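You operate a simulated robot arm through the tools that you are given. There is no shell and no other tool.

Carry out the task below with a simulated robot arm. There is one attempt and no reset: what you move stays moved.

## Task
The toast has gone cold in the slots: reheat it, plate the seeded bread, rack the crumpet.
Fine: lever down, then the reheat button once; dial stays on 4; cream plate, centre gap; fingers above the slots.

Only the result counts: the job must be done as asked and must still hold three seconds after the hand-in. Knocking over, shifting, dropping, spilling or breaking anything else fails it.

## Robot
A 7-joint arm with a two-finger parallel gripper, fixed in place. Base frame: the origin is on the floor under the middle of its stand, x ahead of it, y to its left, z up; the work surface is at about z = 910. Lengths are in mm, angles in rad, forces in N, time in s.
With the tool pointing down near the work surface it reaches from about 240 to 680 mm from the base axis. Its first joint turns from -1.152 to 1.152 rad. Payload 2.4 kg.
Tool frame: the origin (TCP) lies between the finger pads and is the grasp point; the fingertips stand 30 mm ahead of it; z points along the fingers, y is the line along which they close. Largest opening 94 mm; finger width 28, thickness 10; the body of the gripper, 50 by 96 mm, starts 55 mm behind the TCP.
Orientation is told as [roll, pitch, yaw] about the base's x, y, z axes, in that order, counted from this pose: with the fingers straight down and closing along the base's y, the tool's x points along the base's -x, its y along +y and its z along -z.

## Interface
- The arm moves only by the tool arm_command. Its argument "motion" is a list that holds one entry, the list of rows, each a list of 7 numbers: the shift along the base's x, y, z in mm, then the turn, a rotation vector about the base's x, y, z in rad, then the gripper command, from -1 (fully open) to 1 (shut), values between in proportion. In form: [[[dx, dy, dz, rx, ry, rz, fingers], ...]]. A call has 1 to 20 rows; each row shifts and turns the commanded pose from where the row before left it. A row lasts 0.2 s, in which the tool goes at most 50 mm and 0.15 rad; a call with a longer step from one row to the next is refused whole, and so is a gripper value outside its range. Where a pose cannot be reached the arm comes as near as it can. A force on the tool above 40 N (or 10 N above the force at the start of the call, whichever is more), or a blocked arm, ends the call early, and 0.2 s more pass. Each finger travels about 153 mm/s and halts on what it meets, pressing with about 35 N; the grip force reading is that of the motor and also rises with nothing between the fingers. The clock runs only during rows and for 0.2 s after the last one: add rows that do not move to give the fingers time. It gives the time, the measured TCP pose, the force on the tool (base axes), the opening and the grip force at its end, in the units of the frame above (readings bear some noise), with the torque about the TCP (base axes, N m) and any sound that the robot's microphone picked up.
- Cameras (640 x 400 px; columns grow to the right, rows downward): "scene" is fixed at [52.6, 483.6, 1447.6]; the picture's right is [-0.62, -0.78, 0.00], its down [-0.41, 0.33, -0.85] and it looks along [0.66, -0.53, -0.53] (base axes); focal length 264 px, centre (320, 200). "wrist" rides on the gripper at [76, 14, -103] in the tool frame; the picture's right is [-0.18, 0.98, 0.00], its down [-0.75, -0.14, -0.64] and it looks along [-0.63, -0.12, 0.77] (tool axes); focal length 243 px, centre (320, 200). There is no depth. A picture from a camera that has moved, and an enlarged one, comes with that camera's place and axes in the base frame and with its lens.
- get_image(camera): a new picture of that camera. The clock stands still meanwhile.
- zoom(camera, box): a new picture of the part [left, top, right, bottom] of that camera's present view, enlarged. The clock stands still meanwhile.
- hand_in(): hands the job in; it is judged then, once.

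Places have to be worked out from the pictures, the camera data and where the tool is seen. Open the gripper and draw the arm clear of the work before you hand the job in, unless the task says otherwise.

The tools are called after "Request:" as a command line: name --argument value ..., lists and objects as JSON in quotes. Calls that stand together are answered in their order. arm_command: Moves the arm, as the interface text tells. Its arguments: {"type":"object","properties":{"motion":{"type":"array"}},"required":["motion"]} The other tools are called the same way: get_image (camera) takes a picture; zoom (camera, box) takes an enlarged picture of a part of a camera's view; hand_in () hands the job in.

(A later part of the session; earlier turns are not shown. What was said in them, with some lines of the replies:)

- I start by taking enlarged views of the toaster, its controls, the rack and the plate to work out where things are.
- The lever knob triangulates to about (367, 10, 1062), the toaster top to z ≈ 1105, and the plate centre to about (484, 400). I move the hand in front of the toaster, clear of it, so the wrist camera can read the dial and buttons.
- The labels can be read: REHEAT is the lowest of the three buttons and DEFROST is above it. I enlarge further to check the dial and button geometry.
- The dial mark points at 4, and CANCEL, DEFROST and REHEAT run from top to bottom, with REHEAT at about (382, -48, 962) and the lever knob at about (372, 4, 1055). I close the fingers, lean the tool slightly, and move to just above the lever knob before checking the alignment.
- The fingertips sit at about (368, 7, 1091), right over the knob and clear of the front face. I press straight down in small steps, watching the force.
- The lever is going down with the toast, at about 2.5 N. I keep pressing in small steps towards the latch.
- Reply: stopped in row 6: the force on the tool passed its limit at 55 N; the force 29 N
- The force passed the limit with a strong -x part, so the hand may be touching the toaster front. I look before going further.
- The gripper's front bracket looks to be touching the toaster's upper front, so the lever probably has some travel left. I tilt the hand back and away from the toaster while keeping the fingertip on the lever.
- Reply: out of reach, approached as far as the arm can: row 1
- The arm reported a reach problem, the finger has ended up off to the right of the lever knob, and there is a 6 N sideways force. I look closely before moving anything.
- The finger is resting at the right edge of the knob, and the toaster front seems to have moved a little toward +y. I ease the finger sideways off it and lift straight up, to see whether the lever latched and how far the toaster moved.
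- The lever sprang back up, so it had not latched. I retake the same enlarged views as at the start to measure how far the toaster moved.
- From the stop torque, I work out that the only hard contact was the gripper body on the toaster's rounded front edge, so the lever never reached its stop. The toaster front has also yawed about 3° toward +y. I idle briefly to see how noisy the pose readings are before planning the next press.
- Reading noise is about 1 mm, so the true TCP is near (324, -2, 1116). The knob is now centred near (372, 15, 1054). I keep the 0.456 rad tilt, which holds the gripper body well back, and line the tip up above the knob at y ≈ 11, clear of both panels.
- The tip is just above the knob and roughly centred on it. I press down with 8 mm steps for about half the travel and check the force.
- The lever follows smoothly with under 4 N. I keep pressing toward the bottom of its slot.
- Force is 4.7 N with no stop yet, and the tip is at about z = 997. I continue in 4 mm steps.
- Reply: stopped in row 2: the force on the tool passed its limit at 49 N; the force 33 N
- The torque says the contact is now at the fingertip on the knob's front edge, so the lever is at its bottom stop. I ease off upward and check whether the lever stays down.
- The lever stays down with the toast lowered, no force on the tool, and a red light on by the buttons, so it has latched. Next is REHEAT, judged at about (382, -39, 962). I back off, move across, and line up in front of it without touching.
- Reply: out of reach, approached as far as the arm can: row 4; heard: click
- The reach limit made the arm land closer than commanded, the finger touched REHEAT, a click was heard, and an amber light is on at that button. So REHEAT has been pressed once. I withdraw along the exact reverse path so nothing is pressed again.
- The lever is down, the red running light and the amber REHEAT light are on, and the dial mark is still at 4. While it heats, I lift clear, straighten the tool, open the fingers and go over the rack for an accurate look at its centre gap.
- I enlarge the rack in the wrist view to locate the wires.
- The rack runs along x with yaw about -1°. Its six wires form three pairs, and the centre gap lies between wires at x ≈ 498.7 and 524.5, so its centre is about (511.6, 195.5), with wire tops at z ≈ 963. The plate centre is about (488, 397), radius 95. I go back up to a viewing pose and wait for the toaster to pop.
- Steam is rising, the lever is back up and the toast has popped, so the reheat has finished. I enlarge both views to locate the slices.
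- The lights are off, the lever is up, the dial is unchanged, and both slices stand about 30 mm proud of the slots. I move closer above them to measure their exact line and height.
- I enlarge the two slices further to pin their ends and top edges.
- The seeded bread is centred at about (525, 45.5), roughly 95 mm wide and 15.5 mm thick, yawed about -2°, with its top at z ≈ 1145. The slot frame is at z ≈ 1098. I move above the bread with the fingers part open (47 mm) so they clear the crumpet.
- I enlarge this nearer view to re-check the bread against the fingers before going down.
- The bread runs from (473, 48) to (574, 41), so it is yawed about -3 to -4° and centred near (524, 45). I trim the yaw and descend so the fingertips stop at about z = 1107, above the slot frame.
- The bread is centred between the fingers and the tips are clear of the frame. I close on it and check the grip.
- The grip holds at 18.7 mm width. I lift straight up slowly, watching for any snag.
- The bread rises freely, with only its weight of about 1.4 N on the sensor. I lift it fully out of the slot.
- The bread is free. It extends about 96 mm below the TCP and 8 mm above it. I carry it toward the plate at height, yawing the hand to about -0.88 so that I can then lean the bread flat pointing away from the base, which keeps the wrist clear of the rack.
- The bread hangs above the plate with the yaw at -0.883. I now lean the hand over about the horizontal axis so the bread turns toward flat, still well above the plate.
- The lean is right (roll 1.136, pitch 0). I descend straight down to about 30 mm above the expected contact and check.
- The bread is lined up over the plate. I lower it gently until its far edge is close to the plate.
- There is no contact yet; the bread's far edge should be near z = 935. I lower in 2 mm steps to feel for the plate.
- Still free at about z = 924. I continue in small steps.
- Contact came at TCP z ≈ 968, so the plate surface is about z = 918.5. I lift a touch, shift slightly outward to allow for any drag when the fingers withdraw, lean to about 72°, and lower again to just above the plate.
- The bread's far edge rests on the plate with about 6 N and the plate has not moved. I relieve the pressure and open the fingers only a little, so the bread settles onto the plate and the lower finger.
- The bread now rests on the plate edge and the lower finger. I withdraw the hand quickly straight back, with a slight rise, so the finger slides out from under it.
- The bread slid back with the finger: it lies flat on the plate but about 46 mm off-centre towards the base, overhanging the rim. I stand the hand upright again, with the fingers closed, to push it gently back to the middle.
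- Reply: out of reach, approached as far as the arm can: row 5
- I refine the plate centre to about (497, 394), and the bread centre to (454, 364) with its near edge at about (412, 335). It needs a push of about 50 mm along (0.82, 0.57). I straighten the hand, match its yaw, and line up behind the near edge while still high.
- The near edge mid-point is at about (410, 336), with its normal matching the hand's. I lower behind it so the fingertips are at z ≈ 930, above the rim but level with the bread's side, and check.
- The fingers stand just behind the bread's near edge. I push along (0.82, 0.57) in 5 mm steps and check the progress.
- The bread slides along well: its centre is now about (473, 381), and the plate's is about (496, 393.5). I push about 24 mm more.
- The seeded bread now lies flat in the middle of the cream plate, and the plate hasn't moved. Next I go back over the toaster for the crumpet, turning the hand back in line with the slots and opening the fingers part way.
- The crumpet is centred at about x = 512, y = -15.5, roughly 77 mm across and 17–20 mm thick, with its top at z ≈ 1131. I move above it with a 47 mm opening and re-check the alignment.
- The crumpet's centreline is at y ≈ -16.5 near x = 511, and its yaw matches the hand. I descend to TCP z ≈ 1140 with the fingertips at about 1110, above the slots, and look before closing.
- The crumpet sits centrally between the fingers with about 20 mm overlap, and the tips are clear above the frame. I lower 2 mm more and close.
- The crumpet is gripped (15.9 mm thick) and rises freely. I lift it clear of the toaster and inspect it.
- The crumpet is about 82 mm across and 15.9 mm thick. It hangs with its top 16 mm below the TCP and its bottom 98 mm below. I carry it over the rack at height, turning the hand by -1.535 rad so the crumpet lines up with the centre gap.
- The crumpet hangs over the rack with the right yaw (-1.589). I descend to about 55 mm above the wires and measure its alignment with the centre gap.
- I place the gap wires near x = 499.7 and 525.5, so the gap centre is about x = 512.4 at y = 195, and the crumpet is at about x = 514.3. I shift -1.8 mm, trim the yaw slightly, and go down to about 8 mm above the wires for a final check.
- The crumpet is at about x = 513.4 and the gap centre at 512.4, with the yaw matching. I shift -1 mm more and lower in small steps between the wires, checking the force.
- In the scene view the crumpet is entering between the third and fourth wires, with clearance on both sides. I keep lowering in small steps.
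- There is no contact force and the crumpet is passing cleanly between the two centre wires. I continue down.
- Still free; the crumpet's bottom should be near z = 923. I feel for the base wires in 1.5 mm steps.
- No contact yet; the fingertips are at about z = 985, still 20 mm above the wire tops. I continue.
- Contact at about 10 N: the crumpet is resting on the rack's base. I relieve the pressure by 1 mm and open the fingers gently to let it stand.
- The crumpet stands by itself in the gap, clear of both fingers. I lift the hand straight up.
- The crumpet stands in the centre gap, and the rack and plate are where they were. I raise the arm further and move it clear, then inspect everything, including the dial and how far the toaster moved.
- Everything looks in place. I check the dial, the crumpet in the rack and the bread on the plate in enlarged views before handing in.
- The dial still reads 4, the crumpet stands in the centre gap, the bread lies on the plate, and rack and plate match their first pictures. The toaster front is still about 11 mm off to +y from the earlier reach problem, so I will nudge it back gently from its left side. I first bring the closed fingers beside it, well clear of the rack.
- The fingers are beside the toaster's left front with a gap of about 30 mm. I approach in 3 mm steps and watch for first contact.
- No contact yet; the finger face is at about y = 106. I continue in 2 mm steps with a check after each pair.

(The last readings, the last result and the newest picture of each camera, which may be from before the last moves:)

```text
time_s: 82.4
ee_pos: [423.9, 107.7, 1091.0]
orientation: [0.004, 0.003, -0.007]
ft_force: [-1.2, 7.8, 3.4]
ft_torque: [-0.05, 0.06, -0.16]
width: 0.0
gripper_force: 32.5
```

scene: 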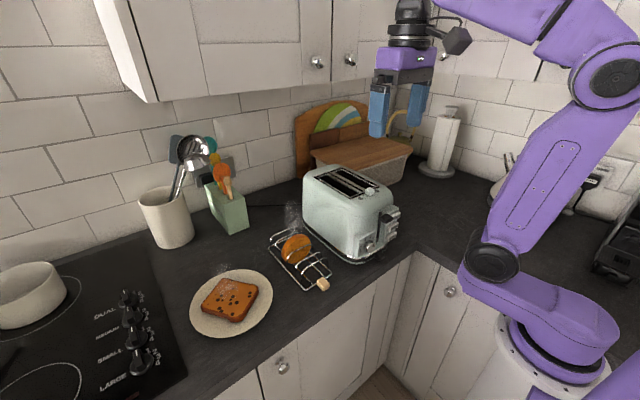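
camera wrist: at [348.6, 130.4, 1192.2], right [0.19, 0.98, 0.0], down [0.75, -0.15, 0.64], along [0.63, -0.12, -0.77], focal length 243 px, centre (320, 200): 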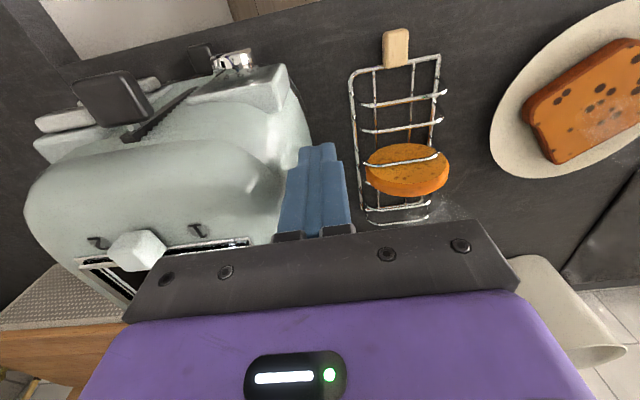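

First contact at y ≈ 98, but with an upward force part, so the finger is bearing on the rounded top edge. I back off 4 mm, lower 24 mm so the flat side takes the push, and approach again.

Request:
arm_command --motion '[[[0, 4, 0, 0, 0, 0, 1], [0, 2, -12, 0, 0, 0, 1], [0, 0, -12, 0, 0, 0, 1], [0, 0, 0, 0, 0, 0, 1]]]'

Request:
arm_command --motion '[[[0, -2, 0, 0, 0, 0, 1], [0, -2, 0, 0, 0, 0, 1]]]'

Request:
zoom --camera "scene" --box '[280, 140, 440, 270]'

```text
time_s: 83.4
ee_pos: [424.1, 111.6, 1064.6]
orientation: [0.003, 0.001, -0.007]
ft_force: [0.0, -0.3, 0.3]
ft_torque: [-0.05, -0.02, 0.0]
width: 0.1
gripper_force: 32.9
```

```text
time_s: 84.0
ee_pos: [423.7, 109.4, 1065.1]
orientation: [0.003, 0.003, -0.008]
ft_force: [-0.4, 2.7, -1.6]
ft_torque: [0.03, 0.01, 0.0]
width: 0.0
gripper_force: 32.9
```

```text
3.08 times, centred on (360, 205) of scene
camera zoom: at [52.6, 483.7, 1447.6], right [-0.62, -0.78, 0.0], down [-0.41, 0.33, -0.85], along [0.66, -0.53, -0.53], focal length 811 px, centre (197, 185)
```

zoom: 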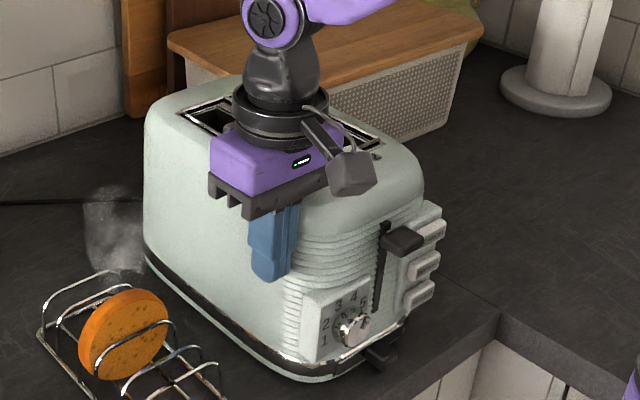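

Light contact on the flat side (2.7 N). I push in 2 mm steps, checking the force each time.

Request:
arm_command --motion '[[[0, -2, 0, 0, 0, 0, 1], [0, -2, 0, 0, 0, 0, 1]]]'

Request:
arm_command --motion '[[[0, -1.5, 0, 0, 0, 0, 1], [0, -1.5, 0, 0, 0, 0, 1]]]'

Request:
zoom --camera "scene" --box '[280, 140, 440, 270]'

```text
time_s: 84.6
ee_pos: [425.2, 104.1, 1065.4]
orientation: [0.004, 0.002, -0.005]
ft_force: [-2.8, 9.6, 2.1]
ft_torque: [-0.01, -0.02, 0.12]
width: 0.0
gripper_force: 33.0
```

```text
time_s: 85.2
ee_pos: [423.7, 101.3, 1065.2]
orientation: [0.003, 0.001, -0.006]
ft_force: [-1.4, 8.3, 1.9]
ft_torque: [0.0, -0.03, 0.1]
width: 0.0
gripper_force: 33.2
```

```text
3.08 times, centred on (360, 205) of scene
camera zoom: at [52.5, 483.9, 1447.5], right [-0.62, -0.78, 0.0], down [-0.41, 0.33, -0.85], along [0.66, -0.53, -0.53], focal length 811 px, centre (197, 185)
```

zoom: 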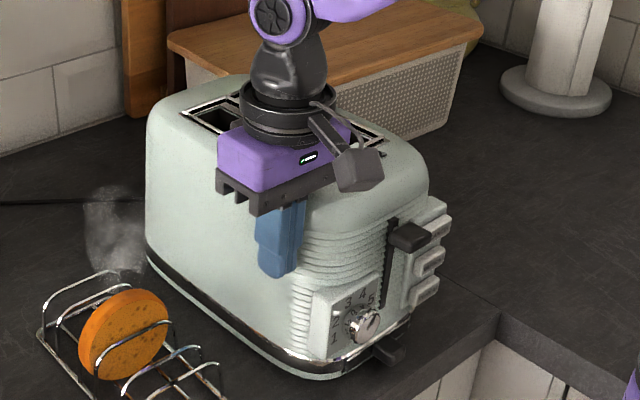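

The toaster front is back where it started: dial at (365, 323) and lever at (408, 236), matching the first picture. I withdraw sideways, then go up to the rest pose and open the gripper.

Request:
arm_command --motion '[[[0, 4, 0, 0, 0, 0, 1], [0, 12, 0, 0, 0, 0, 1], [0, 15, 10, 0, 0, 0, 1], [0, 5, 35, 0, 0, 0, 1], [0, 0, 45, 0, 0, 0, 1], [0, 0, 45, 0, 0, 0, 0], [-25, -10, 40, 0, 0, 0, -1], [-30, -20, 40, 0, 0, 0, -1], [-30, -15, 40, 0, 0, 0, -1], [0, -15, 10, 0, 0, 0, -1], [0, 0, 0, 0, 0, 0, -1]]]'

Request:
zoom --camera "scene" --box '[280, 140, 440, 270]'

Request:
get_image --camera "scene"

Request:
get_image --camera "wrist"

```text
refused: row 8 steps farther than a row can; nothing moved
```

```text
3.08 times, centred on (360, 205) of scene
camera zoom: at [52.5, 483.9, 1447.5], right [-0.62, -0.78, 0.0], down [-0.41, 0.33, -0.85], along [0.66, -0.53, -0.53], focal length 811 px, centre (197, 185)
```

zoom: 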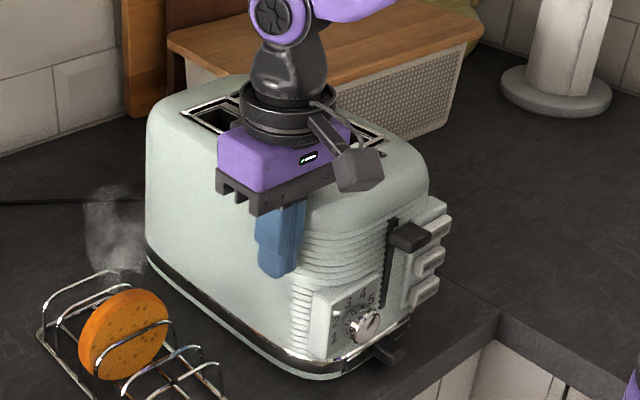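

```text
taken
```

scene: 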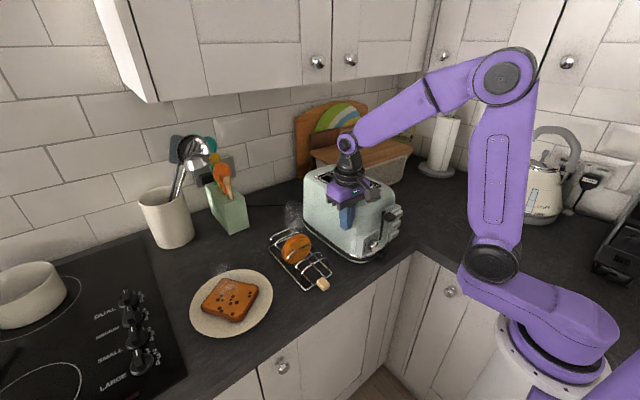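

```text
taken
camera wrist: at [349.2, 115.3, 1168.2], right [0.19, 0.98, 0.0], down [0.75, -0.15, 0.64], along [0.63, -0.12, -0.77], focal length 243 px, centre (320, 200)
```

wrist: 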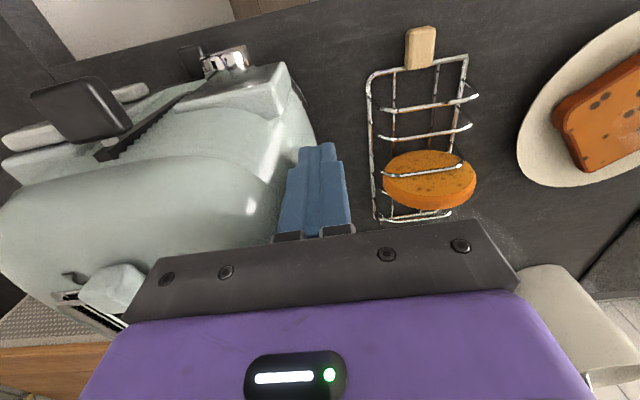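

The call was refused because one row was too long, so nothing moved. I resend the withdrawal with shorter rows.

Request:
arm_command --motion '[[[0, 4, 0, 0, 0, 0, 1], [0, 12, 0, 0, 0, 0, 1], [0, 15, 10, 0, 0, 0, 1], [0, 5, 35, 0, 0, 0, 1], [0, 0, 40, 0, 0, 0, 1], [0, 0, 40, 0, 0, 0, 0], [-20, -10, 35, 0, 0, 0, -1], [-25, -15, 35, 0, 0, 0, -1], [-25, -15, 35, 0, 0, 0, -1], [-15, -15, 30, 0, 0, 0, -1], [0, 0, 0, 0, 0, 0, -1]]]'

Request:
zoom --camera "scene" --box '[280, 140, 440, 270]'

Request:
get_image --camera "scene"

Request:
zoom --camera "scene" --box '[180, 210, 360, 350]'

```text
time_s: 87.6
ee_pos: [339.0, 82.5, 1325.3]
orientation: [0.005, 0.003, -0.006]
ft_force: [0.1, -0.1, 0.1]
ft_torque: [-0.02, 0.01, 0.0]
width: 94.1
gripper_force: 0.0
```

```text
3.08 times, centred on (360, 205) of scene
camera zoom: at [52.6, 483.6, 1447.6], right [-0.62, -0.78, 0.0], down [-0.41, 0.33, -0.85], along [0.66, -0.53, -0.53], focal length 811 px, centre (197, 185)
```

zoom: 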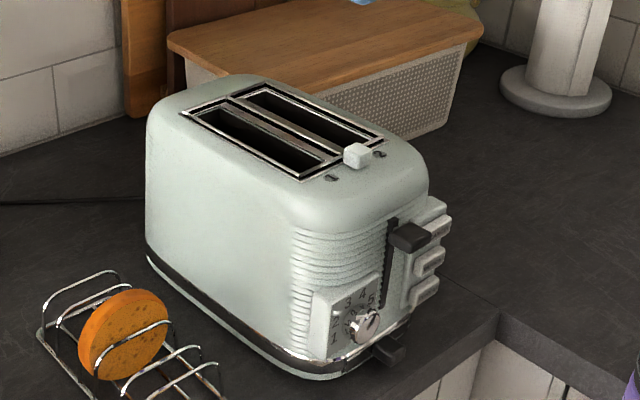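

```text
taken
```

scene: 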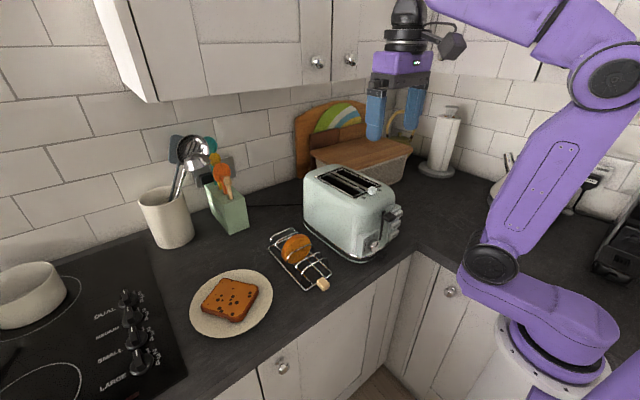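

```text
2.86 times, centred on (270, 280) of scene
camera zoom: at [52.6, 483.6, 1447.6], right [-0.62, -0.78, 0.0], down [-0.41, 0.33, -0.85], along [0.66, -0.53, -0.53], focal length 753 px, centre (463, -29)
```

zoom: 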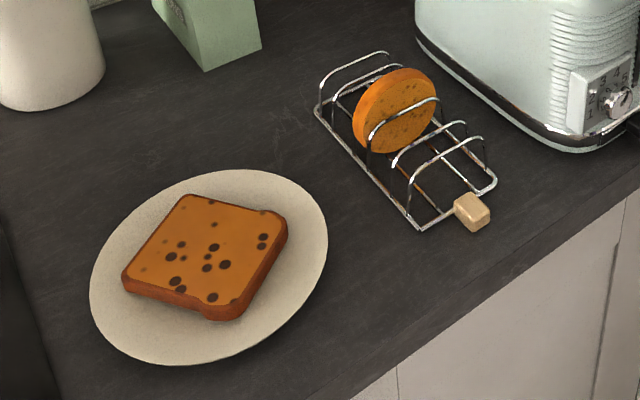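

The toaster is back within a couple of millimetres of its first picture, with the lever up, the lights off and the dial on 4. The bread lies on the cream plate, the crumpet stands in the rack's centre gap, and the arm is clear with the gripper open. I hand the job in.

Request:
hand_in

```text
The job is handed in.
```

The toast has been reheated: the seeded bread is on the cream plate and the crumpet is in the centre gap of the rack. I have handed the job in, but no verdict on it came back.

- **Reheat:** The lever took two tries. The first press ended with the hand touching the toaster's front edge, so the lever sprang back. The second press latched it. I heard a single click, the REHEAT light came on, and the toast popped up steaming about five seconds later. The REHEAT press itself was partly an accident: the arm hit a reach limit and touched the button while I was still lining up, but it was the right button and pressed only once.
- **Dial:** It was on 4 at the start and still reads 4; nothing touched it.
- **Seeded bread:** It lies flat near the middle of the plate. It slid toward the rim when I first let go, so I pushed it back with closed fingers.
- **Crumpet:** It stands on its own between the two middle wires. The fingers stayed above the slots for both lifts.
- **Toaster position:** During the first lever attempt its front was pushed about 11 mm to one side. I nudged it back, and it now matches the first picture to within about 2 mm. The plate and rack are where they started.
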